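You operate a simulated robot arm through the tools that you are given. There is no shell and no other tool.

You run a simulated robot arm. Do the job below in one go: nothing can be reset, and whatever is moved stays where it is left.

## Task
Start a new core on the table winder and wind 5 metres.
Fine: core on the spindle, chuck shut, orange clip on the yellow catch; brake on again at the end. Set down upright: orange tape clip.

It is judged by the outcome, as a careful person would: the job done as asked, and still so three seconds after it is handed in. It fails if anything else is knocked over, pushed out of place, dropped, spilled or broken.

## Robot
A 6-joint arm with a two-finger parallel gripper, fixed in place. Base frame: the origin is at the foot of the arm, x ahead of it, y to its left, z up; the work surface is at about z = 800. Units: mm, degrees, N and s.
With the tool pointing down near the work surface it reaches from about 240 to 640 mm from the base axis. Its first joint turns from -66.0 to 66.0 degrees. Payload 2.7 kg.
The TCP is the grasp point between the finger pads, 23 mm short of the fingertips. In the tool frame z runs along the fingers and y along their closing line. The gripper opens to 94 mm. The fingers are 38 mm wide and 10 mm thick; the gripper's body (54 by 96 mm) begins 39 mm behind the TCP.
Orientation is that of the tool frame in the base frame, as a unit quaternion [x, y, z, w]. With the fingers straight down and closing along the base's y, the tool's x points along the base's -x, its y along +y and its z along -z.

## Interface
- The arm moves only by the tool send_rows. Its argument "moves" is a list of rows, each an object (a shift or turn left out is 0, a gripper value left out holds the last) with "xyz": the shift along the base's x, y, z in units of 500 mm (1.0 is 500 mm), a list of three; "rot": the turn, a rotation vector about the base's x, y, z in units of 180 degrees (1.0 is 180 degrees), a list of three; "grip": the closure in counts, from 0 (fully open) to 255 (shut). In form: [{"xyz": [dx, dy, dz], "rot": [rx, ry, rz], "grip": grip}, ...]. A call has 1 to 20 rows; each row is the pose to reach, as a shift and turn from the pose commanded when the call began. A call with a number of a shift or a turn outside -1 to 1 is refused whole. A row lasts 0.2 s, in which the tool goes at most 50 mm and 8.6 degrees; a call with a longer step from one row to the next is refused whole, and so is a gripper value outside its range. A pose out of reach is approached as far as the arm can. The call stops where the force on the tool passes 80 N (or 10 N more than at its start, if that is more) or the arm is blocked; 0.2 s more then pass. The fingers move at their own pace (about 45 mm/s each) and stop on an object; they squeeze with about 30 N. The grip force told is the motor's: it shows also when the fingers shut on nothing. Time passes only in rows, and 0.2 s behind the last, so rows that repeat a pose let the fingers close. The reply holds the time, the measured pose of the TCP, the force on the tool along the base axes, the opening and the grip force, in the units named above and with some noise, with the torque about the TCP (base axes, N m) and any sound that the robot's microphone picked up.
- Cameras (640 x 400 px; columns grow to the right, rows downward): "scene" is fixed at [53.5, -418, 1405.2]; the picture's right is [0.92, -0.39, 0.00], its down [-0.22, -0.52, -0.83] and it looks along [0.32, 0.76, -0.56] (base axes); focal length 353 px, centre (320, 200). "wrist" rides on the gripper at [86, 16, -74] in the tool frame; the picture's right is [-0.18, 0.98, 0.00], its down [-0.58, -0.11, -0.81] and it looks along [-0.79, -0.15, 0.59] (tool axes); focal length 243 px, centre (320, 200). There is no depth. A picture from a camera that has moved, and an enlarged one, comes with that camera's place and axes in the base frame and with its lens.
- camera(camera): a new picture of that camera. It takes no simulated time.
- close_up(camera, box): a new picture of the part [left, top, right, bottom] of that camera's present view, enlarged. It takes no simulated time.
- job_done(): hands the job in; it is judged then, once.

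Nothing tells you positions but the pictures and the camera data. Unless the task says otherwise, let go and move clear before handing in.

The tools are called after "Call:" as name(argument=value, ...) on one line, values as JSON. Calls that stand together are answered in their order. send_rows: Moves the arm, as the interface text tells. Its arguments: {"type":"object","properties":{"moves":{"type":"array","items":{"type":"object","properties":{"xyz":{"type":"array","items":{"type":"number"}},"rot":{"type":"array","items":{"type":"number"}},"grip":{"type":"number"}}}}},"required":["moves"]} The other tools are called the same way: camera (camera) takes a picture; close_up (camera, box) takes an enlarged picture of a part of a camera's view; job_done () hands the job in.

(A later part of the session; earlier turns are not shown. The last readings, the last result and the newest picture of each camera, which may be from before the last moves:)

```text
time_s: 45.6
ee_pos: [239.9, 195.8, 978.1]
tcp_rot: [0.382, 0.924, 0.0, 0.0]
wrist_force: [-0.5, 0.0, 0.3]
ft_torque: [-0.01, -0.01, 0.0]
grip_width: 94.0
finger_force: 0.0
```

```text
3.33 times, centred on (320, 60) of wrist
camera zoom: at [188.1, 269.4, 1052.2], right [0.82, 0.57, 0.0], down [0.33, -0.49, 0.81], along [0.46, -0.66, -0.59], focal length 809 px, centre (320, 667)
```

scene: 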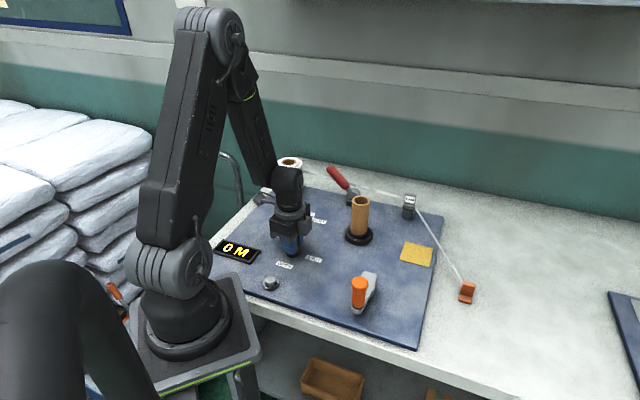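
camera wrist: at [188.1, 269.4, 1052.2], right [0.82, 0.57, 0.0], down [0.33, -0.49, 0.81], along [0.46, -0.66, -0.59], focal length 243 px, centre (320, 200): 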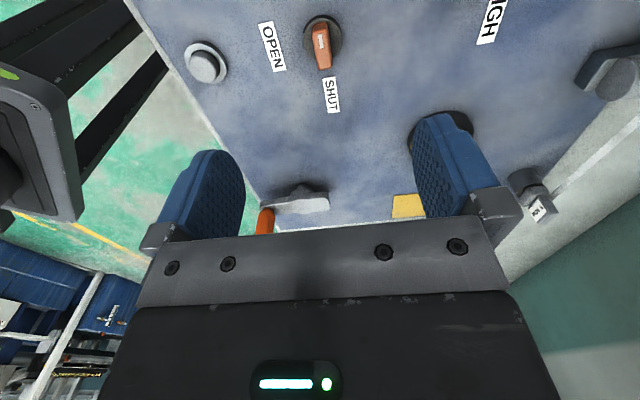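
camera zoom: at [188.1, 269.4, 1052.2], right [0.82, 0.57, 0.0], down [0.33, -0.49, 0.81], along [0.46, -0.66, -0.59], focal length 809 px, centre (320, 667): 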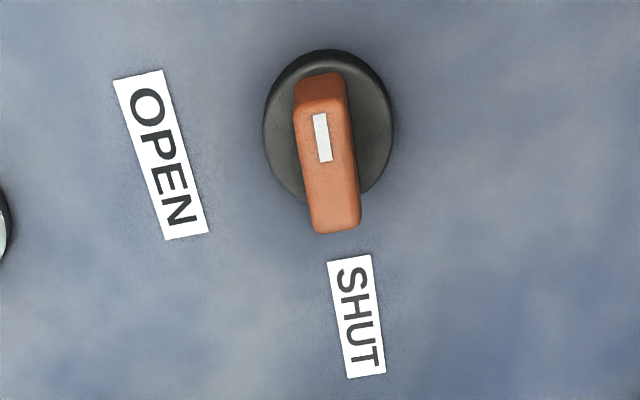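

The knob now rests against its other stop, with the bar lined up at the SHUT label. I'll check whether the chuck really holds by gripping the core and pulling up lightly.

Call:
send_rows(moves=[{"xyz": [0.06, -0.002, 0.01], "rot": [0, 0, 0.042], "grip": 40}, {"xyz": [0.12, -0.004, 0.02], "rot": [0, 0, 0.084]}, {"xyz": [0.18, -0.006, 0.02], "rot": [0, 0, 0.126]}, {"xyz": [0.24, -0.009, 0.02], "rot": [0, 0, 0.168]}, {"xyz": [0.3, -0.012, 0.02], "rot": [0, 0, 0.21]}, {"xyz": [0.3534, -0.0138, 0.02], "rot": [0, 0, 0.25]}, {"xyz": [0.3534, -0.0138, 0.02], "rot": [0, 0, 0.25]}])

Call:
camera(camera="wrist")

Call:
close_up(camera="wrist", box=[260, 40, 380, 160])

```text
time_s: 47.2
ee_pos: [417.1, 190.6, 987.4]
tcp_rot: [-0.002, 1.0, 0.0, 0.0]
wrist_force: [-0.4, 1.3, -0.1]
ft_torque: [-0.02, -0.01, -0.01]
grip_width: 79.0
finger_force: 0.0
```

```text
taken
camera wrist: at [329.9, 208.2, 1062.2], right [0.18, 0.98, 0.0], down [0.58, -0.11, 0.81], along [0.79, -0.15, -0.59], focal length 243 px, centre (320, 200)
```

wrist: 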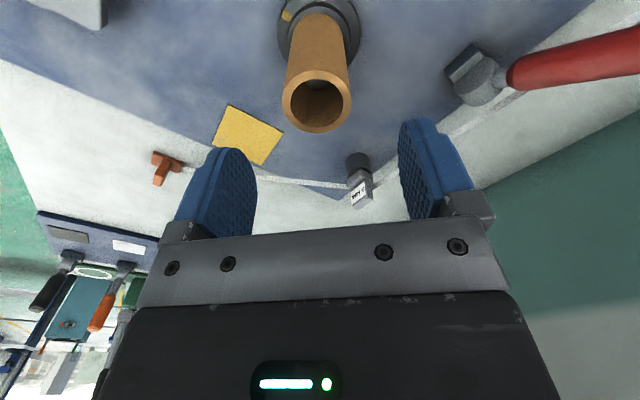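

```text
3.33 times, centred on (320, 100) of wrist
camera zoom: at [329.9, 208.2, 1062.2], right [0.18, 0.98, 0.0], down [0.58, -0.11, 0.81], along [0.79, -0.15, -0.59], focal length 809 px, centre (320, 533)
```

zoom: 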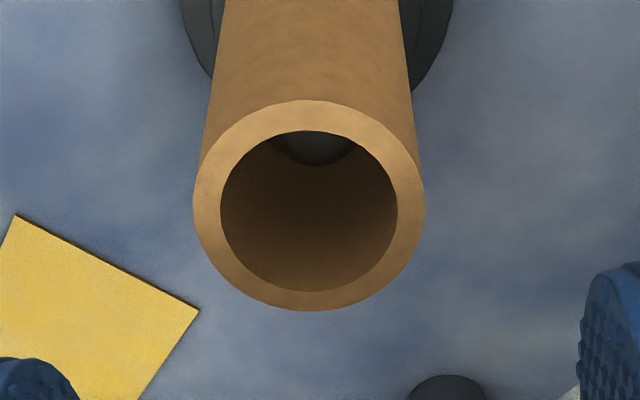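

Call:
send_rows(moves=[{"xyz": [0, -0.004, -0.06], "grip": 40}, {"xyz": [0, -0.004, -0.12]}, {"xyz": [0, -0.004, -0.18]}, {"xyz": [0, -0.004, -0.18], "grip": 255}, {"xyz": [0, -0.004, -0.18]}, {"xyz": [0, -0.004, -0.18]}, {"xyz": [0, -0.004, -0.18]}, {"xyz": [0, -0.004, -0.18]}])

Call:
send_rows(moves=[{"xyz": [0, 0, 0.003], "grip": 255}, {"xyz": [0, 0, 0.006]}, {"xyz": [0, 0, 0.006]}])

Call:
close_up(camera="scene", box=[330, 200, 390, 250])

```text
time_s: 49.0
ee_pos: [417.1, 190.2, 897.5]
tcp_rot: [-0.001, 1.0, 0.001, 0.0]
wrist_force: [-0.2, 12.7, -8.4]
ft_torque: [0.03, -0.13, -0.07]
grip_width: 41.1
finger_force: 30.0
```

```text
time_s: 49.8
ee_pos: [415.0, 190.3, 898.6]
tcp_rot: [-0.002, 1.0, 0.0, 0.0]
wrist_force: [4.4, 22.8, -26.5]
ft_torque: [-0.07, 0.02, -0.04]
grip_width: 41.0
finger_force: 30.1
```

```text
8.00 times, centred on (360, 225) of scene
camera zoom: at [54.0, -417.3, 1405.4], right [0.92, -0.39, 0.0], down [-0.22, -0.52, -0.83], along [0.32, 0.76, -0.56], focal length 2827 px, centre (0, 0)
```

zoom: 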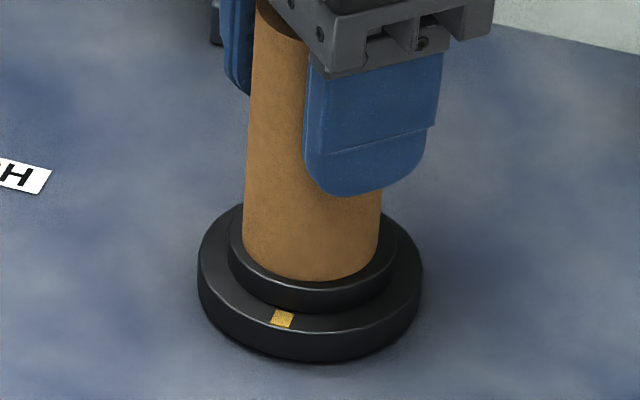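

The pull met 26 N and the core did not move, so the chuck grips it: SHUT. I'll release and go look at the tape clip.

Call:
send_rows(moves=[{"xyz": [0, 0.002, -0.006], "grip": 255}, {"xyz": [0, 0.002, -0.006], "grip": 100}, {"xyz": [0, 0.002, -0.006], "grip": 40}, {"xyz": [0, 0.002, -0.006], "grip": 40}, {"xyz": [0, 0.002, 0.06], "grip": 40}, {"xyz": [0, 0.002, 0.14], "grip": 40}, {"xyz": [0.01, -0.08, 0.17], "grip": 40}, {"xyz": [0.03, -0.16, 0.17], "grip": 40}, {"xyz": [0.05, -0.24, 0.17], "grip": 40}, {"xyz": [0.07, -0.32, 0.17], "grip": 40}, {"xyz": [0.09, -0.4, 0.17], "grip": 40}, {"xyz": [0.11, -0.44, 0.15], "grip": 40}, {"xyz": [0.13, -0.46, 0.13], "grip": 40}])

Call:
camera(camera="wrist")

Call:
camera(camera="scene")

```text
time_s: 52.6
ee_pos: [482.6, -41.8, 964.2]
tcp_rot: [-0.001, 1.0, 0.0, 0.0]
wrist_force: [-0.4, -0.7, 0.9]
ft_torque: [0.03, -0.01, 0.01]
grip_width: 79.1
finger_force: 0.0
```

```text
taken
camera wrist: at [394.9, -25.8, 1038.7], right [0.18, 0.98, 0.0], down [0.58, -0.11, 0.81], along [0.79, -0.15, -0.59], focal length 243 px, centre (320, 200)
```

wrist: 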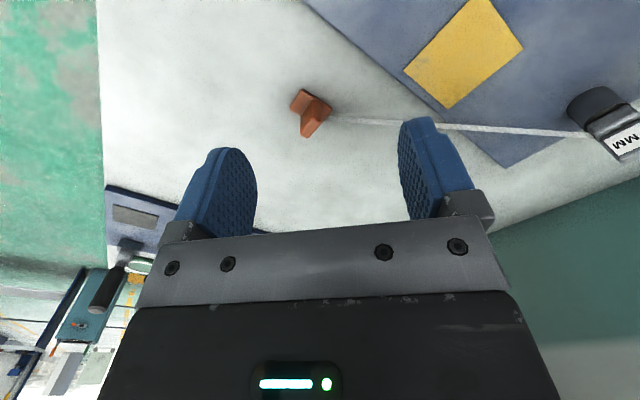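

```text
taken
```

scene: 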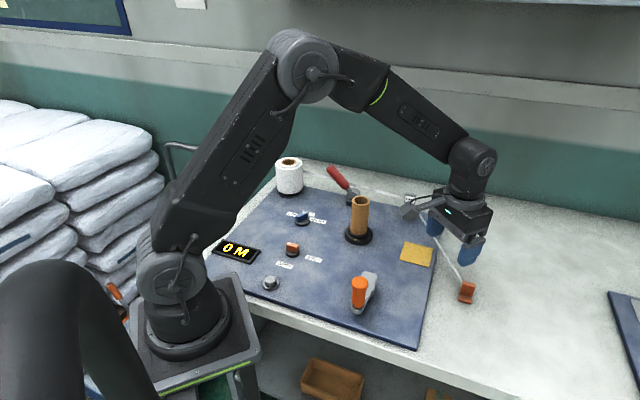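

Call:
close_up(camera="wrist", box=[270, 70, 370, 150])

Call:
close_up(camera="scene", box=[444, 272, 492, 312])

```text
5.00 times, centred on (320, 110) of wrist
camera zoom: at [394.9, -25.8, 1038.7], right [0.18, 0.98, 0.0], down [0.58, -0.11, 0.81], along [0.79, -0.15, -0.59], focal length 1213 px, centre (320, 650)
```

zoom: 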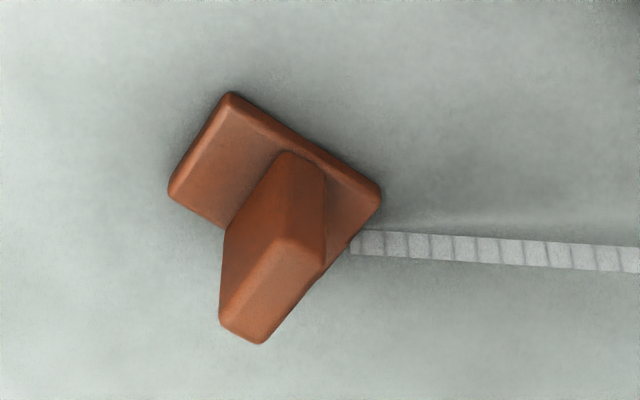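

```text
10.00 times, centred on (468, 292) of scene
camera zoom: at [53.5, -418.0, 1405.2], right [0.92, -0.39, 0.0], down [-0.22, -0.52, -0.83], along [0.32, 0.76, -0.56], focal length 3534 px, centre (-1160, -720)
```

zoom: 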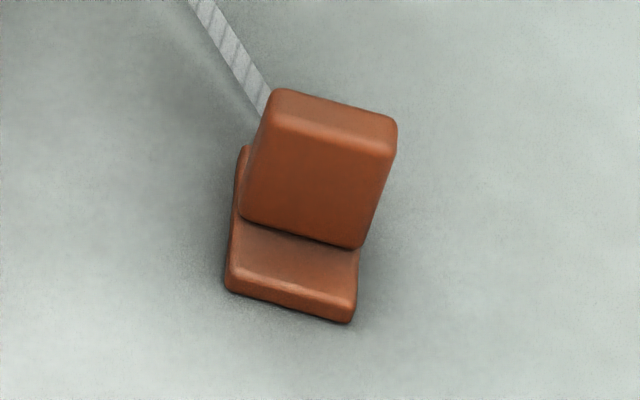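

The clip's block is centred near (542,-63), about 10 mm thick along the 45° line, and its foot is square to the board. I'll turn the tool -45° so the fingers close on the thin sides and move above it.

Call:
send_rows(moves=[{"xyz": [0.02, -0.01, 0], "rot": [0, 0, -0.042], "grip": 60}, {"xyz": [0.04, -0.02, 0], "rot": [0, 0, -0.084]}, {"xyz": [0.06, -0.03, 0], "rot": [0, 0, -0.126]}, {"xyz": [0.08, -0.04, -0.02], "rot": [0, 0, -0.168]}, {"xyz": [0.1, -0.043, -0.06], "rot": [0, 0, -0.21]}, {"xyz": [0.1226, -0.043, -0.1], "rot": [0, 0, -0.25], "grip": 100}, {"xyz": [0.1226, -0.043, -0.12], "rot": [0, 0, -0.25], "grip": 100}, {"xyz": [0.1226, -0.043, -0.12], "rot": [0, 0, -0.25], "grip": 100}])

Call:
camera(camera="wrist")

Call:
close_up(camera="wrist", box=[260, 50, 380, 150])

Call:
close_up(camera="scene", box=[420, 240, 516, 320])

```text
time_s: 54.4
ee_pos: [542.5, -62.2, 905.2]
tcp_rot: [0.382, 0.924, 0.001, 0.0]
wrist_force: [0.3, -0.5, -1.2]
ft_torque: [-0.01, -0.01, 0.01]
grip_width: 57.1
finger_force: 0.1
```

```text
taken
camera wrist: at [491.5, 11.2, 979.1], right [0.82, 0.57, 0.0], down [0.33, -0.49, 0.81], along [0.46, -0.67, -0.59], focal length 243 px, centre (320, 200)
```

wrist: 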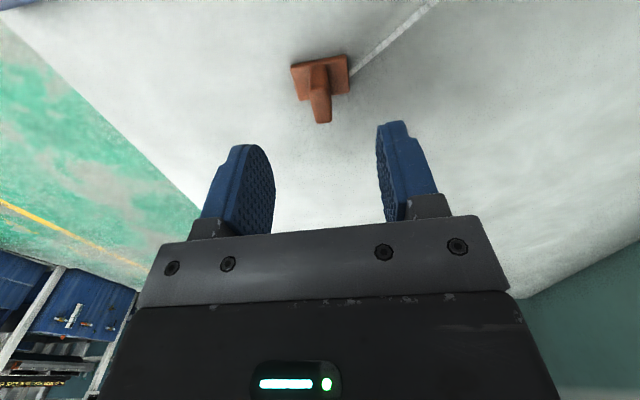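

```text
4.00 times, centred on (320, 100) of wrist
camera zoom: at [491.5, 11.2, 979.1], right [0.82, 0.57, 0.0], down [0.33, -0.49, 0.81], along [0.46, -0.67, -0.59], focal length 970 px, centre (320, 600)
```

zoom: 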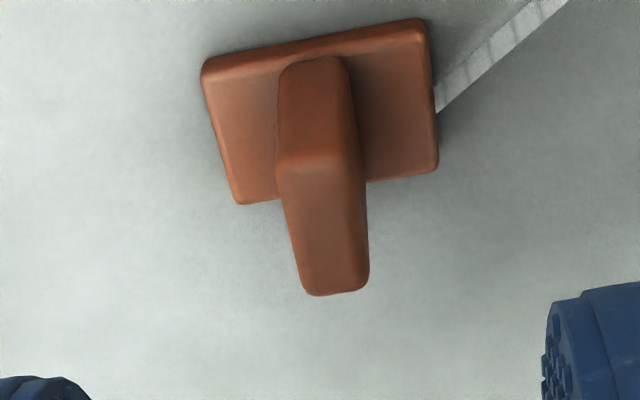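

```text
5.00 times, centred on (468, 280) of scene
camera zoom: at [53.5, -418.0, 1405.2], right [0.92, -0.39, 0.0], down [-0.22, -0.52, -0.83], along [0.32, 0.76, -0.56], focal length 1767 px, centre (-420, -200)
```

zoom: 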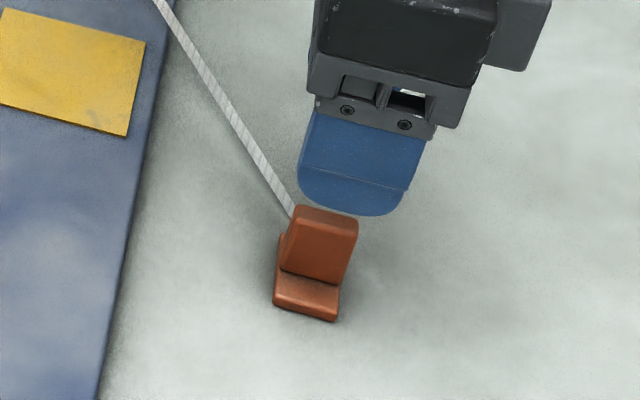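

The block is centred, with its top near z=839 and foot top near 808. I'll descend so the tips stay just above the foot, then close.

Call:
send_rows(moves=[{"xyz": [0.0036, -0.0036, -0.06], "grip": 100}, {"xyz": [0.0036, -0.0036, -0.11], "grip": 100}, {"xyz": [0.0036, -0.0036, -0.136], "grip": 120}, {"xyz": [0.0036, -0.0036, -0.136], "grip": 120}])

Call:
close_up(camera="wrist", box=[220, 80, 420, 230])

Call:
close_up(camera="scene", box=[436, 260, 500, 310])

```text
time_s: 55.4
ee_pos: [545.1, -64.4, 836.6]
tcp_rot: [0.382, 0.924, 0.001, 0.0]
wrist_force: [-0.3, -0.6, 0.7]
ft_torque: [-0.01, -0.02, 0.01]
grip_width: 49.7
finger_force: 0.0
```

```text
2.67 times, centred on (320, 155) of wrist
camera zoom: at [493.7, 9.6, 911.1], right [0.82, 0.57, 0.0], down [0.33, -0.49, 0.81], along [0.46, -0.66, -0.59], focal length 647 px, centre (320, 320)
```

zoom: 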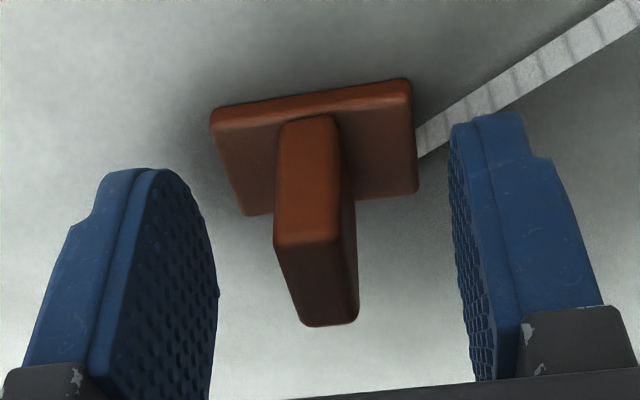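

```text
8.00 times, centred on (468, 285) of scene
camera zoom: at [53.5, -418.0, 1405.2], right [0.92, -0.39, 0.0], down [-0.22, -0.52, -0.83], along [0.32, 0.76, -0.56], focal length 2827 px, centre (-864, -480)
```

zoom: 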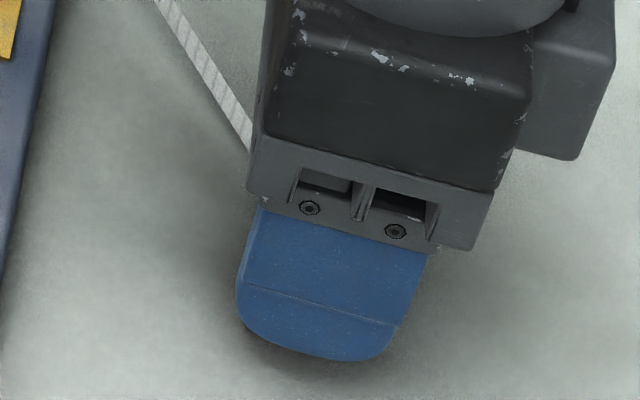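

Call:
send_rows(moves=[{"grip": 255}, {"grip": 255}, {"grip": 255}, {"grip": 255}, {"grip": 255}])

Call:
send_rows(moves=[{"xyz": [0, 0, 0.01], "grip": 255}, {"xyz": [0, 0, 0.03]}, {"xyz": [0, 0, 0.06]}, {"xyz": [0, 0, 0.06]}])

Call:
camera(camera="wrist")

Call:
camera(camera="scene")

```text
time_s: 56.6
ee_pos: [545.4, -63.8, 837.8]
tcp_rot: [0.381, 0.925, 0.0, 0.0]
wrist_force: [0.4, 0.0, 0.7]
ft_torque: [-0.01, -0.01, 0.01]
grip_width: 10.9
finger_force: 29.9
```

```text
time_s: 57.6
ee_pos: [543.6, -63.7, 866.1]
tcp_rot: [0.382, 0.924, 0.0, 0.0]
wrist_force: [-0.4, -0.5, -0.5]
ft_torque: [0.0, -0.03, -0.01]
grip_width: 11.3
finger_force: 29.6
```

```text
taken
camera wrist: at [492.9, 9.1, 941.3], right [0.82, 0.57, 0.0], down [0.33, -0.49, 0.81], along [0.46, -0.66, -0.59], focal length 243 px, centre (320, 200)
```

wrist: 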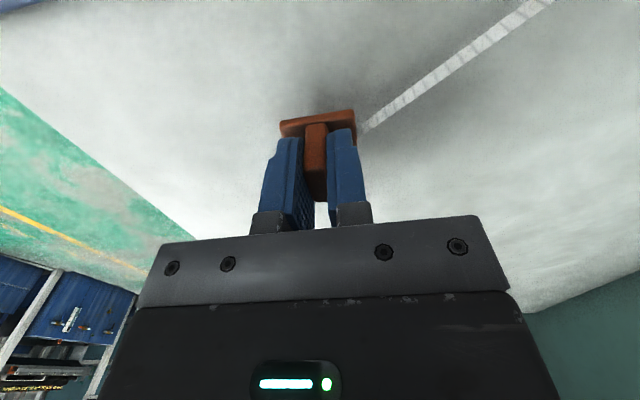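

```text
taken
```

scene: 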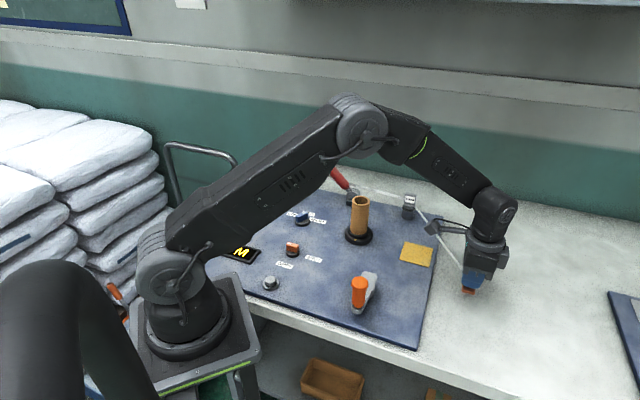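

The clip is held upright and the tape follows. I'll lift it over the board edge and carry it above the yellow pad, keeping its orientation.

Call:
send_rows(moves=[{"xyz": [0, 0, 0.04], "grip": 255}, {"xyz": [-0.005, 0.02, 0.076]}, {"xyz": [-0.018, 0.08, 0.076]}, {"xyz": [-0.032, 0.14, 0.076]}, {"xyz": [-0.045, 0.2, 0.076]}, {"xyz": [-0.058, 0.26, 0.076]}, {"xyz": [-0.0644, 0.287, 0.076]}, {"xyz": [-0.0644, 0.287, 0.076]}])

Call:
camera(camera="wrist")

Call:
camera(camera="scene")

Call:
close_up(camera="scene", box=[370, 190, 466, 270])

```text
time_s: 59.4
ee_pos: [510.8, 78.7, 903.6]
tcp_rot: [0.382, 0.924, 0.0, 0.0]
wrist_force: [0.3, -0.4, 0.1]
ft_torque: [-0.01, 0.01, 0.01]
grip_width: 11.1
finger_force: 30.5
```

```text
taken
camera wrist: at [459.5, 152.5, 979.8], right [0.82, 0.57, 0.0], down [0.33, -0.49, 0.81], along [0.46, -0.66, -0.59], focal length 243 px, centre (320, 200)
```

wrist: 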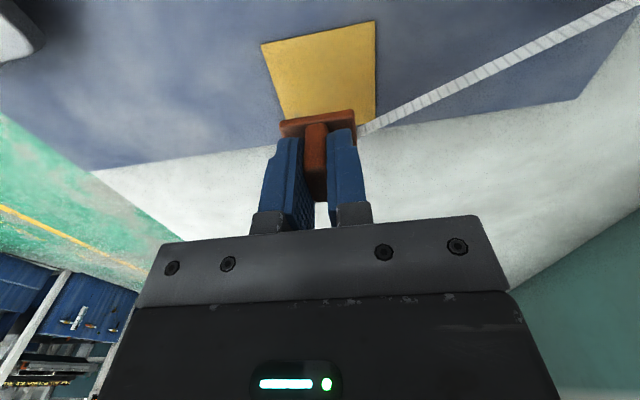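

```text
taken
```

scene: 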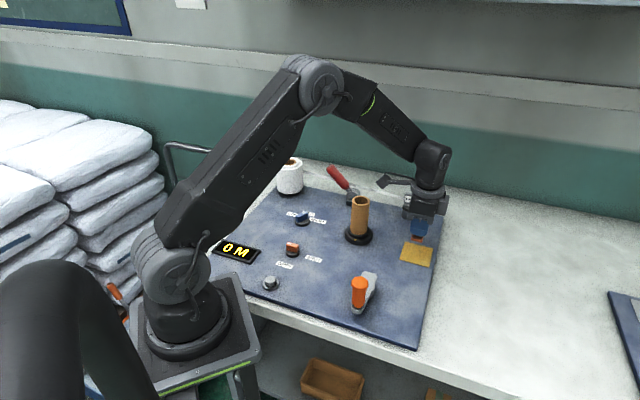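

```text
5.00 times, centred on (418, 230) of scene
camera zoom: at [53.5, -418.0, 1405.2], right [0.92, -0.39, 0.0], down [-0.22, -0.52, -0.83], along [0.32, 0.76, -0.56], focal length 1767 px, centre (-170, 50)
```

zoom: 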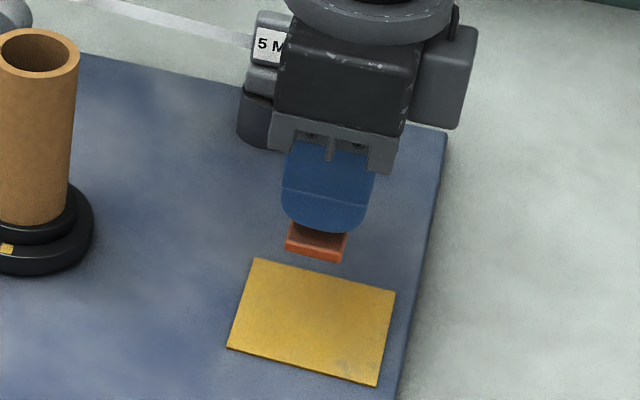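

The clip is within a few millimetres of the pad centre. I'll correct about 3 mm in x and lower toward the pad.

Call:
send_rows(moves=[{"xyz": [0.006, -0.001, -0.03], "grip": 255}, {"xyz": [0.006, -0.001, -0.06]}, {"xyz": [0.006, -0.001, -0.085]}, {"xyz": [0.006, -0.001, -0.093]}, {"xyz": [0.006, -0.001, -0.093]}])

Call:
close_up(camera="scene", box=[380, 210, 460, 270])

Call:
close_up(camera="wrist", box=[220, 40, 420, 200])

```text
time_s: 60.6
ee_pos: [514.2, 78.6, 858.7]
tcp_rot: [0.381, 0.924, -0.001, 0.0]
wrist_force: [-0.2, -0.2, 0.1]
ft_torque: [0.01, 0.03, -0.02]
grip_width: 11.3
finger_force: 30.3
```

```text
6.67 times, centred on (420, 240) of scene
camera zoom: at [53.5, -418.0, 1405.2], right [0.92, -0.39, 0.0], down [-0.22, -0.52, -0.83], along [0.32, 0.76, -0.56], focal length 2356 px, centre (-347, -67)
```

zoom: 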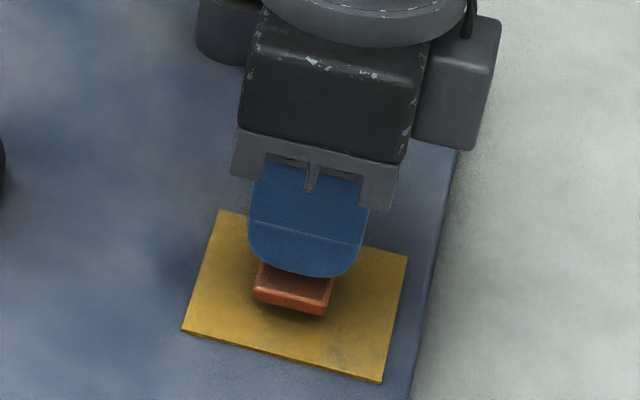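

```text
2.50 times, centred on (320, 120) of wrist
camera zoom: at [464.2, 151.7, 932.8], right [0.82, 0.57, 0.0], down [0.33, -0.49, 0.81], along [0.46, -0.66, -0.59], focal length 606 px, centre (320, 400)
```

zoom: 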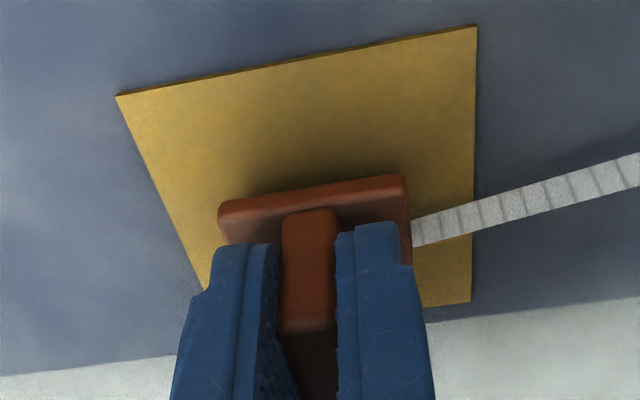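

Call:
send_rows(moves=[{"xyz": [0, 0, -0.003], "grip": 255}, {"xyz": [0, 0, -0.006]}, {"xyz": [0, 0, -0.009]}, {"xyz": [0, 0, -0.009]}])

```text
time_s: 61.6
ee_pos: [514.6, 79.0, 852.8]
tcp_rot: [0.382, 0.924, 0.0, 0.001]
wrist_force: [-0.5, -0.3, -0.6]
ft_torque: [-0.01, 0.01, 0.0]
grip_width: 11.0
finger_force: 29.4
```

Call:
send_rows(moves=[{"xyz": [0, 0, -0.003], "grip": 255}, {"xyz": [0, 0, -0.006]}, {"xyz": [0, 0, -0.006]}])

Call:
close_up(camera="scene", box=[380, 210, 460, 270])

```text
time_s: 62.4
ee_pos: [516.1, 78.5, 849.6]
tcp_rot: [0.382, 0.924, 0.0, 0.001]
wrist_force: [-0.6, -0.2, 0.1]
ft_torque: [0.0, 0.0, 0.01]
grip_width: 11.0
finger_force: 29.9
```

```text
6.67 times, centred on (420, 240) of scene
camera zoom: at [53.5, -418.0, 1405.2], right [0.92, -0.39, 0.0], down [-0.22, -0.52, -0.83], along [0.32, 0.76, -0.56], focal length 2356 px, centre (-347, -67)
```

zoom: 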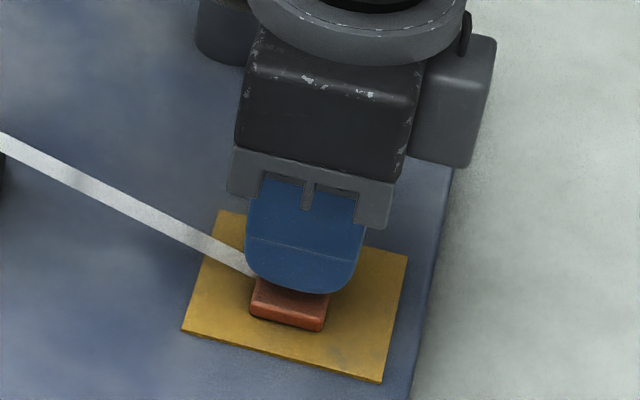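

The tape just re-routed: it now runs from the spindle to the clip, so the pad is the catch. I'll lower the last millimetres to contact.

Call:
send_rows(moves=[{"xyz": [0, 0, -0.002], "grip": 255}, {"xyz": [0, 0, -0.004]}, {"xyz": [0, 0, -0.004]}])

Call:
camera(camera="scene")

Call:
close_up(camera="wrist", box=[220, 40, 420, 200])

```text
time_s: 63.2
ee_pos: [516.7, 77.6, 848.5]
tcp_rot: [0.382, 0.924, -0.001, 0.001]
wrist_force: [-1.7, -0.1, 6.4]
ft_torque: [0.0, 0.07, -0.01]
grip_width: 11.1
finger_force: 30.2
```

```text
taken
```

scene: 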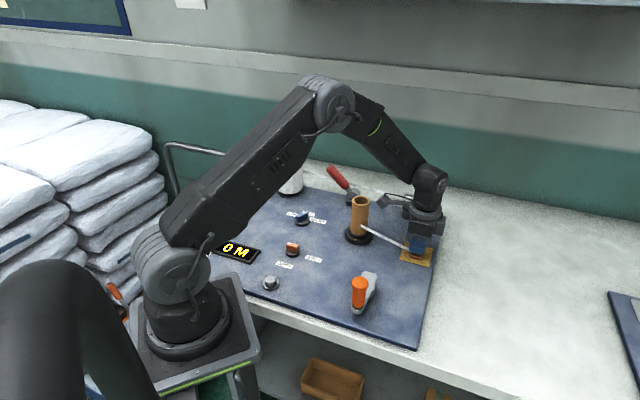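

```text
2.50 times, centred on (320, 120) of wrist
camera zoom: at [464.9, 151.9, 923.3], right [0.82, 0.57, 0.0], down [0.33, -0.49, 0.81], along [0.46, -0.66, -0.59], focal length 606 px, centre (320, 400)
```

zoom: 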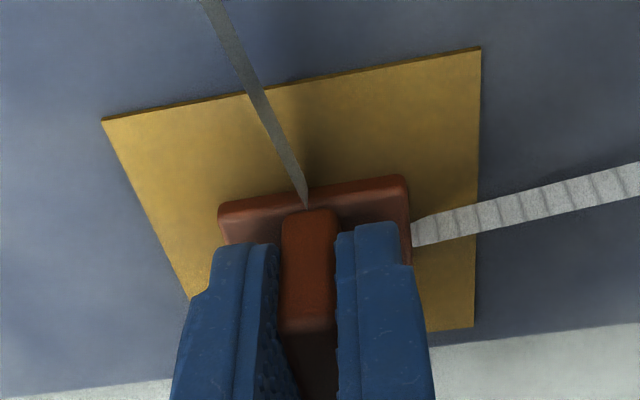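

Call:
send_rows(moves=[{"xyz": [0, 0, 0.002], "grip": 200}, {"xyz": [0, 0, 0.002], "grip": 150}, {"xyz": [0, 0, 0.002], "grip": 130}, {"xyz": [0, 0, 0.002], "grip": 130}, {"xyz": [0, 0, 0.03], "grip": 130}, {"xyz": [0, 0, 0.1], "grip": 130}, {"xyz": [0, 0, 0.18], "grip": 100}, {"xyz": [0, 0, 0.26], "grip": 60}])

Call:
camera(camera="wrist")

Call:
close_up(camera="scene", box=[340, 180, 460, 280])

Call:
camera(camera="scene")

```text
time_s: 65.0
ee_pos: [516.6, 78.6, 980.8]
tcp_rot: [0.382, 0.924, 0.0, 0.0]
wrist_force: [-0.7, -0.6, 0.1]
ft_torque: [0.01, 0.0, -0.02]
grip_width: 71.8
finger_force: 0.0
```

```text
taken
camera wrist: at [465.8, 151.5, 1055.8], right [0.82, 0.57, 0.0], down [0.34, -0.49, 0.81], along [0.46, -0.66, -0.59], focal length 243 px, centre (320, 200)
```

wrist: 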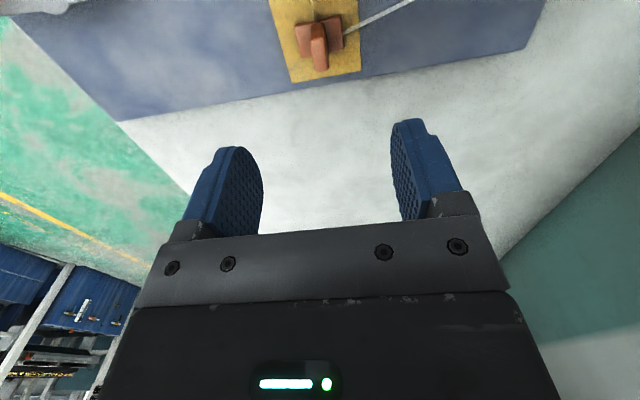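

```text
4.00 times, centred on (400, 230) of scene
camera zoom: at [53.5, -418.0, 1405.2], right [0.92, -0.39, 0.0], down [-0.22, -0.52, -0.83], along [0.32, 0.76, -0.56], focal length 1414 px, centre (0, 80)
```

zoom: 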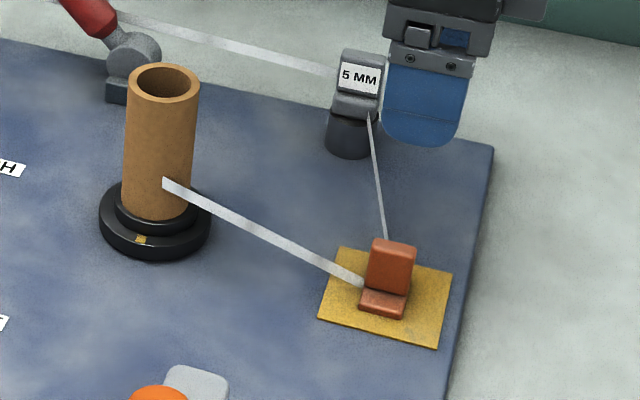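

```text
taken
```

scene: 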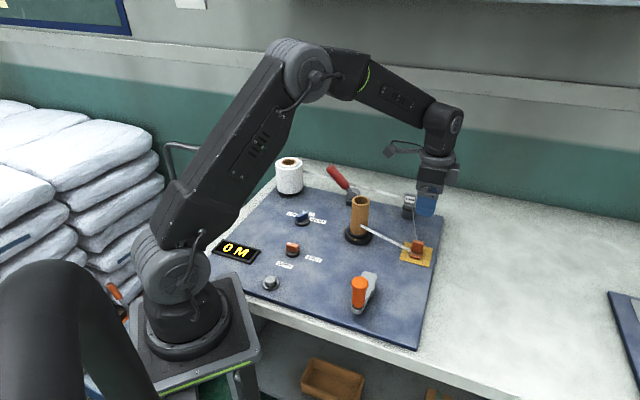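

The clip stands upright on the pad and the tape runs to the core; the display reads 0 M. Next comes the brake: I'll move the wrist camera to look at the red lever.

Call:
send_rows(moves=[{"xyz": [-0.02, 0.07, 0.02], "rot": [0, 0, 0.042], "grip": 60}, {"xyz": [-0.05, 0.14, 0.022], "rot": [0, 0, 0.084]}, {"xyz": [-0.08, 0.21, 0.022], "rot": [0, 0, 0.126]}, {"xyz": [-0.11, 0.28, 0.022], "rot": [0, 0, 0.168]}, {"xyz": [-0.14, 0.35, 0.022], "rot": [0, 0, 0.21]}, {"xyz": [-0.17, 0.424, 0.022], "rot": [0, 0, 0.25]}, {"xyz": [-0.17, 0.424, 0.022], "rot": [0, 0, 0.25]}])

Call:
camera(camera="wrist")

Call:
camera(camera="scene")

```text
time_s: 66.6
ee_pos: [431.4, 290.9, 989.3]
tcp_rot: [-0.002, 1.0, -0.001, 0.0]
wrist_force: [-0.4, 0.0, -0.2]
ft_torque: [-0.02, 0.01, -0.01]
grip_width: 71.9
finger_force: 0.0
```

```text
taken
camera wrist: at [343.9, 306.7, 1064.9], right [0.18, 0.98, 0.0], down [0.58, -0.11, 0.81], along [0.79, -0.15, -0.59], focal length 243 px, centre (320, 200)
```

wrist: 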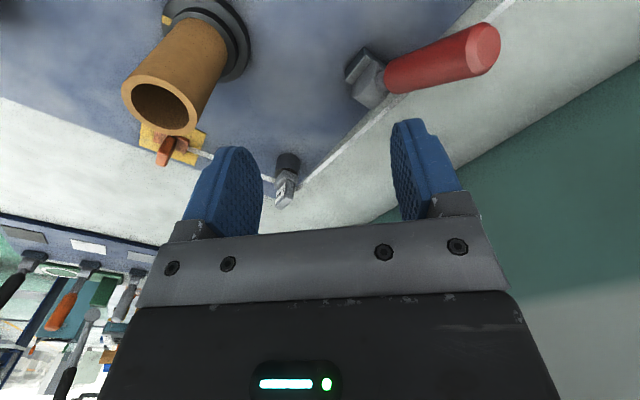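

```text
taken
```

scene: 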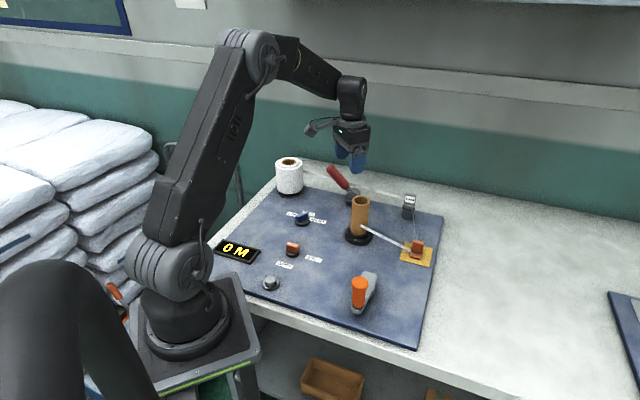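

Call:
close_up(camera="wrist", box=[330, 0, 530, 130])

Call:
close_up(camera="scene", box=[316, 155, 380, 215])

```text
3.08 times, centred on (430, 65) of wrist
camera zoom: at [343.9, 306.7, 1064.9], right [0.18, 0.98, 0.0], down [0.58, -0.11, 0.81], along [0.79, -0.15, -0.59], focal length 746 px, centre (-18, 615)
```

zoom: 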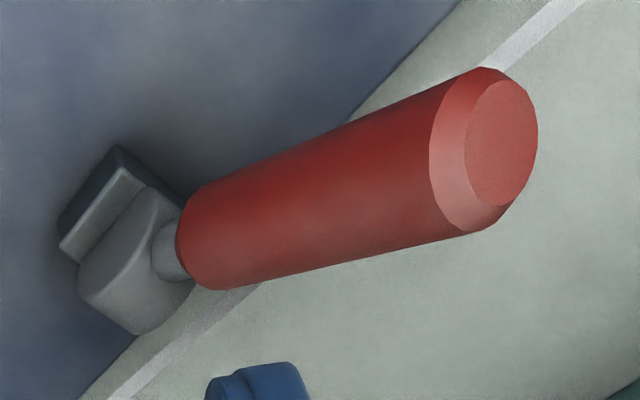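

```text
6.67 times, centred on (348, 185) of scene
camera zoom: at [53.5, -418.0, 1405.2], right [0.92, -0.39, 0.0], down [-0.22, -0.52, -0.83], along [0.32, 0.76, -0.56], focal length 2356 px, centre (133, 300)
```

zoom: 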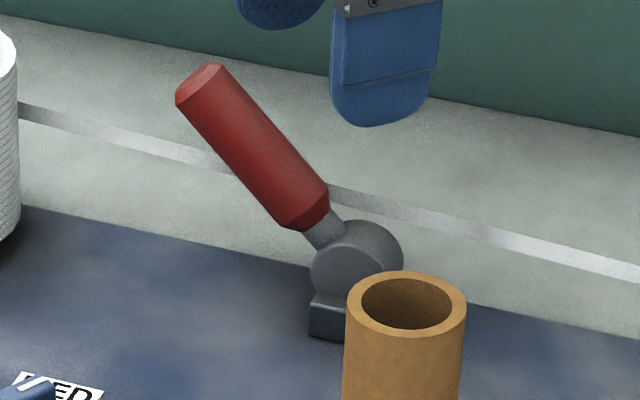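

The lever's plane seems turned to about 119° rather than square to the board. I'll take a view square to it to measure its pivot, length and tilt.

Call:
send_rows(moves=[{"xyz": [0.0, 0.02, 0], "rot": [0, 0, 0.04], "grip": 60}, {"xyz": [0.0, 0.05, 0], "rot": [0, 0, 0.08]}, {"xyz": [0.0, 0.08, 0], "rot": [0, 0, 0.12]}, {"xyz": [0.0, 0.1, 0], "rot": [0, 0, 0.161]}, {"xyz": [0.0, 0.1, 0], "rot": [0, 0, 0.161]}])

Call:
camera(camera="wrist")

Call:
close_up(camera="wrist", box=[200, 0, 440, 150])

```text
time_s: 67.8
ee_pos: [428.7, 340.5, 989.6]
tcp_rot: [-0.252, 0.968, 0.0, 0.0]
wrist_force: [-0.5, 0.4, 0.0]
ft_torque: [0.01, 0.03, -0.03]
grip_width: 72.0
finger_force: 0.0
```

```text
taken
camera wrist: at [345.2, 313.4, 1064.4], right [-0.32, 0.95, 0.0], down [0.56, 0.19, 0.81], along [0.76, 0.26, -0.59], focal length 243 px, centre (320, 200)
```

wrist: 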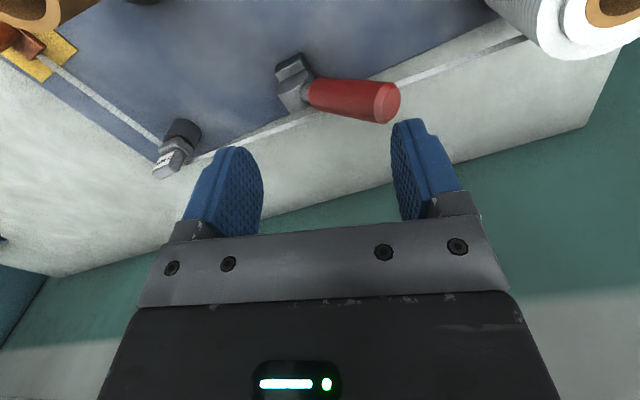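

```text
2.67 times, centred on (320, 75) of wrist
camera zoom: at [345.2, 313.4, 1064.4], right [-0.32, 0.95, 0.0], down [0.56, 0.19, 0.81], along [0.76, 0.26, -0.59], focal length 647 px, centre (320, 533)
```

zoom: 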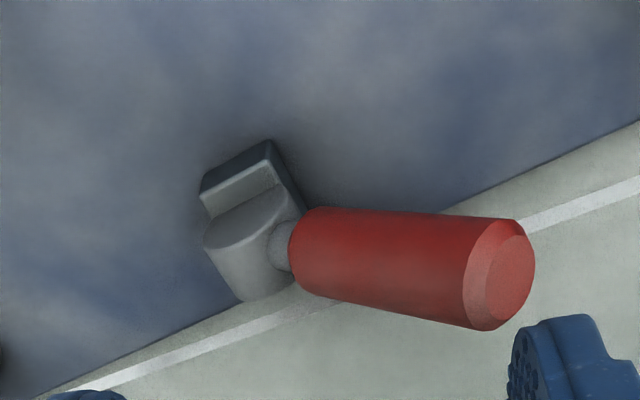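

The lever pivots near (475,333,838); its handle leans about 49° toward (-x,+y), and the grip end is near (427,395,905). I'll straddle the handle with the fingers closing across its swing plane.

Call:
send_rows(moves=[{"xyz": [0.002, 0.01, 0], "rot": [0, 0, -0.044], "grip": 60}, {"xyz": [0.004, 0.02, 0], "rot": [0, 0, -0.088]}, {"xyz": [0.006, 0.03, 0], "rot": [0, 0, -0.132]}, {"xyz": [0.008, 0.04, 0], "rot": [0, 0, -0.176]}, {"xyz": [0.01, 0.05, 0], "rot": [0, 0, -0.22]}, {"xyz": [0.012, 0.06, 0], "rot": [0, 0, -0.264]}, {"xyz": [0.014, 0.07, 0], "rot": [0, 0, -0.308]}, {"xyz": [0.015, 0.08, 0], "rot": [0, 0, -0.352]}, {"xyz": [0.015, 0.082, -0.02], "rot": [0, 0, -0.396]}, {"xyz": [0.015, 0.082, -0.05], "rot": [0, 0, -0.4388]}, {"xyz": [0.015, 0.082, -0.05], "rot": [0, 0, -0.4388]}])

Call:
camera(camera="wrist")

Call:
camera(camera="scene")

```text
time_s: 70.2
ee_pos: [437.4, 381.9, 963.9]
tcp_rot: [0.423, 0.906, 0.001, 0.0]
wrist_force: [0.7, 0.0, 0.1]
ft_torque: [-0.01, 0.02, 0.01]
grip_width: 71.7
finger_force: 0.0
```

```text
taken
camera wrist: at [392.8, 458.6, 1038.7], right [0.87, 0.49, 0.0], down [0.29, -0.52, 0.81], along [0.4, -0.7, -0.59], focal length 243 px, centre (320, 200)
```

wrist: 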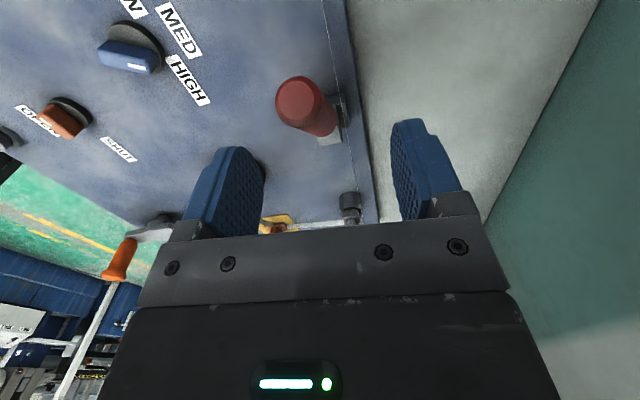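

```text
taken
```

scene: 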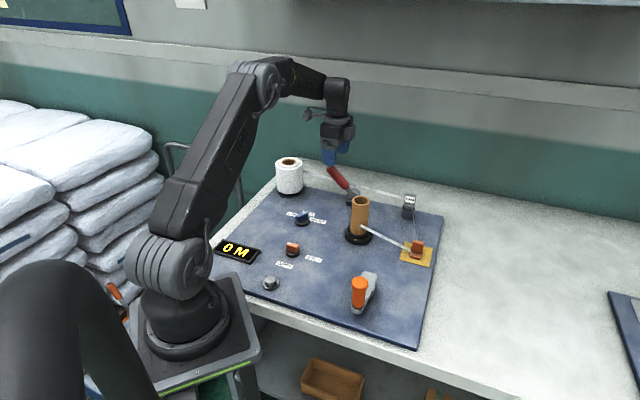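

Call:
close_up(camera="wrist", box=[240, 50, 400, 160])

Call:
close_up(camera="scene", box=[316, 155, 380, 215])

```text
3.64 times, centred on (320, 105) of wrist
camera zoom: at [392.8, 458.6, 1038.7], right [0.87, 0.49, 0.0], down [0.29, -0.52, 0.81], along [0.4, -0.7, -0.59], focal length 882 px, centre (320, 546)
```

zoom: 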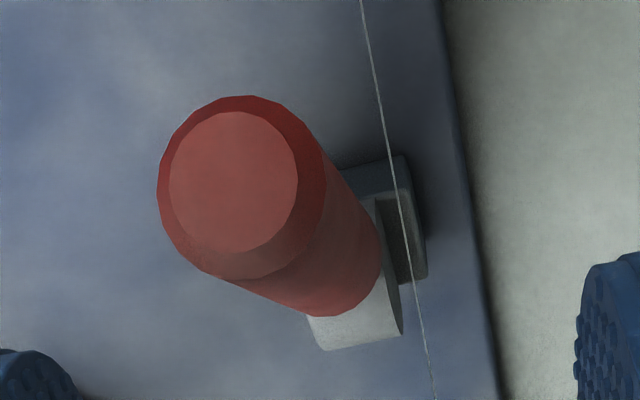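

```text
6.67 times, centred on (348, 185) of scene
camera zoom: at [53.5, -418.0, 1405.2], right [0.92, -0.39, 0.0], down [-0.22, -0.52, -0.83], along [0.32, 0.76, -0.56], focal length 2356 px, centre (133, 300)
```

zoom: 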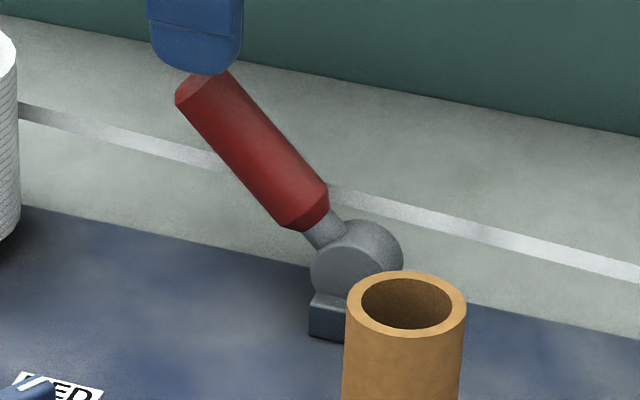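

The end face is about 12 mm off the tool's middle line. I'll shift over the handle, align to the board (-45°), and descend partway to check.

Call:
send_rows(moves=[{"xyz": [-0.007, -0.016, 0], "rot": [0, 0, 0.028], "grip": 60}, {"xyz": [-0.007, -0.016, -0.03], "rot": [0, 0, 0.028]}, {"xyz": [-0.007, -0.016, -0.07], "rot": [0, 0, 0.028]}, {"xyz": [-0.007, -0.016, -0.07], "rot": [0, 0, 0.028]}])

Call:
camera(camera="wrist")

Call:
close_up(camera="scene", box=[300, 130, 400, 215])

```text
time_s: 71.2
ee_pos: [433.8, 375.4, 928.9]
tcp_rot: [0.381, 0.924, -0.001, 0.0]
wrist_force: [-0.2, 0.9, -0.3]
ft_torque: [-0.01, -0.03, 0.02]
grip_width: 72.0
finger_force: 0.0
```

```text
taken
camera wrist: at [382.5, 447.4, 1004.0], right [0.82, 0.57, 0.0], down [0.33, -0.49, 0.81], along [0.46, -0.66, -0.59], focal length 243 px, centre (320, 200)
```

wrist: 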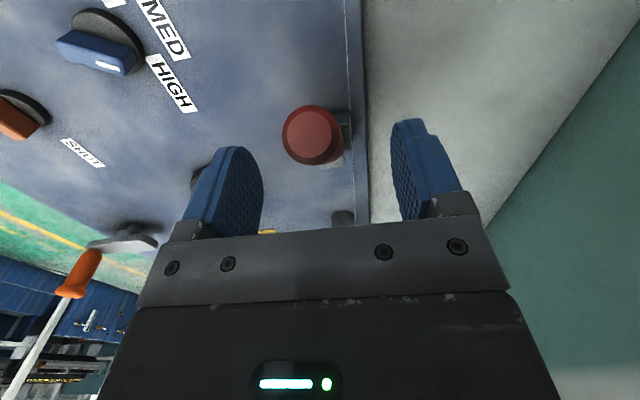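

```text
4.71 times, centred on (350, 172) of scene
camera zoom: at [53.5, -418.0, 1405.2], right [0.92, -0.39, 0.0], down [-0.22, -0.52, -0.83], along [0.32, 0.76, -0.56], focal length 1663 px, centre (179, 329)
```

zoom: 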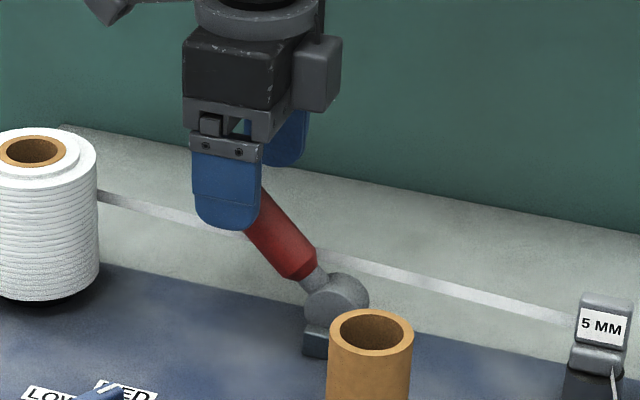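

The handle is between the fingers. I'll lower the last 40 mm onto it and close.

Call:
send_rows(moves=[{"xyz": [0.008, -0.014, -0.02], "grip": 60}, {"xyz": [0.008, -0.014, -0.05]}, {"xyz": [0.008, -0.014, -0.08]}, {"xyz": [0.008, -0.014, -0.08]}])

Call:
camera(camera="wrist")

Call:
close_up(camera="scene", box=[300, 130, 400, 215])

```text
time_s: 72.2
ee_pos: [437.1, 365.1, 890.0]
tcp_rot: [0.382, 0.924, 0.0, 0.001]
wrist_force: [-0.4, -0.4, 0.0]
ft_torque: [0.0, -0.02, 0.0]
grip_width: 71.7
finger_force: 0.1
```

```text
taken
camera wrist: at [386.4, 438.8, 964.0], right [0.82, 0.57, 0.0], down [0.34, -0.49, 0.81], along [0.46, -0.66, -0.59], focal length 243 px, centre (320, 200)
```

wrist: 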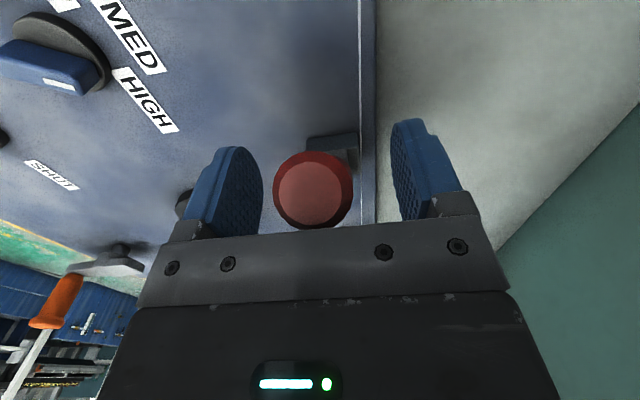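

```text
4.71 times, centred on (350, 172) of scene
camera zoom: at [53.5, -418.0, 1405.2], right [0.92, -0.39, 0.0], down [-0.22, -0.52, -0.83], along [0.32, 0.76, -0.56], focal length 1663 px, centre (179, 329)
```

zoom: 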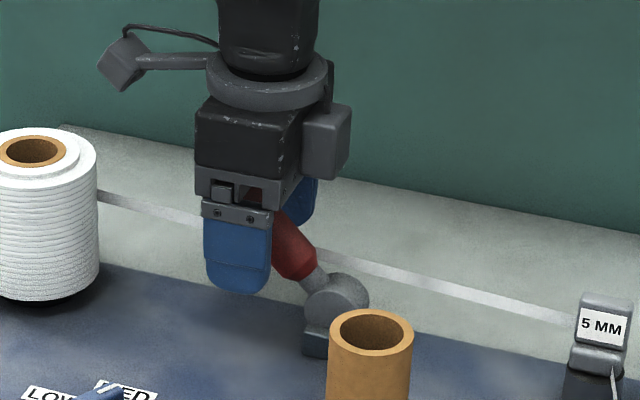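

Call:
send_rows(moves=[{"grip": 255}, {"grip": 255}, {"grip": 255}, {"grip": 255}, {"grip": 255}])

Call:
camera(camera="wrist")

Call:
close_up(camera="scene", box=[300, 130, 400, 215])

```text
time_s: 73.4
ee_pos: [440.5, 367.7, 890.2]
tcp_rot: [0.383, 0.924, 0.003, 0.001]
wrist_force: [22.2, 21.5, -6.3]
ft_torque: [-1.1, 1.17, -1.14]
grip_width: 25.1
finger_force: 44.6
```

```text
taken
camera wrist: at [387.7, 440.1, 964.8], right [0.82, 0.57, 0.01], down [0.33, -0.49, 0.81], along [0.46, -0.66, -0.59], focal length 243 px, centre (320, 200)
```

wrist: 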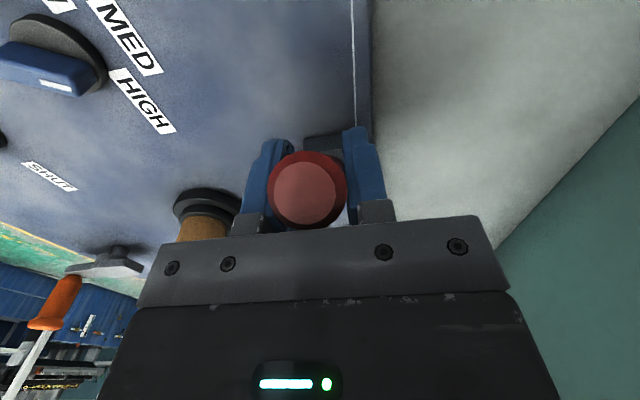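

```text
4.71 times, centred on (350, 172) of scene
camera zoom: at [54.2, -417.4, 1405.4], right [0.92, -0.39, 0.0], down [-0.22, -0.52, -0.83], along [0.32, 0.76, -0.56], focal length 1663 px, centre (179, 329)
```

zoom: 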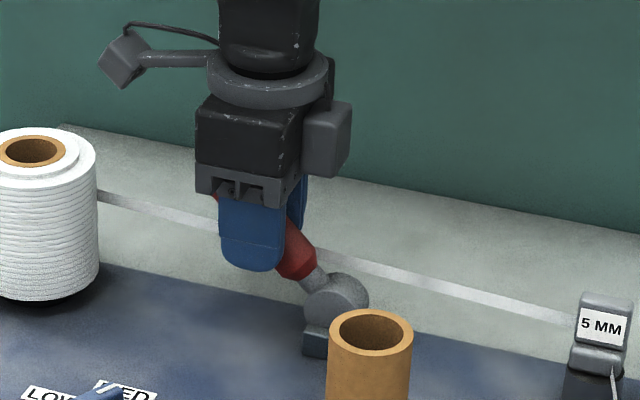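

Call:
send_rows(moves=[{"xyz": [0.0026, 0.0026, 0], "rot": [0, 0, -0.017], "grip": 255}, {"xyz": [0.0036, 0.0036, 0], "rot": [0, 0, -0.022], "grip": 255}, {"xyz": [0.0036, 0.0036, 0], "rot": [0, 0, -0.022], "grip": 255}])

```text
time_s: 74.2
ee_pos: [438.9, 367.3, 889.5]
tcp_rot: [0.412, 0.911, -0.002, 0.0]
wrist_force: [-6.0, -3.8, 3.2]
ft_torque: [0.58, -1.06, 2.13]
grip_width: 26.9
finger_force: 45.1
```

Call:
send_rows(moves=[{"xyz": [-0.0004, -0.0004, 0], "rot": [0, 0, 0.014], "grip": 255}, {"xyz": [-0.0004, -0.0004, 0], "rot": [0, 0, 0.014], "grip": 255}])

```text
time_s: 74.8
ee_pos: [438.5, 367.3, 890.3]
tcp_rot: [0.392, 0.92, -0.001, -0.001]
wrist_force: [-12.3, -6.6, 6.4]
ft_torque: [0.66, -0.78, 1.4]
grip_width: 25.8
finger_force: 44.7
```

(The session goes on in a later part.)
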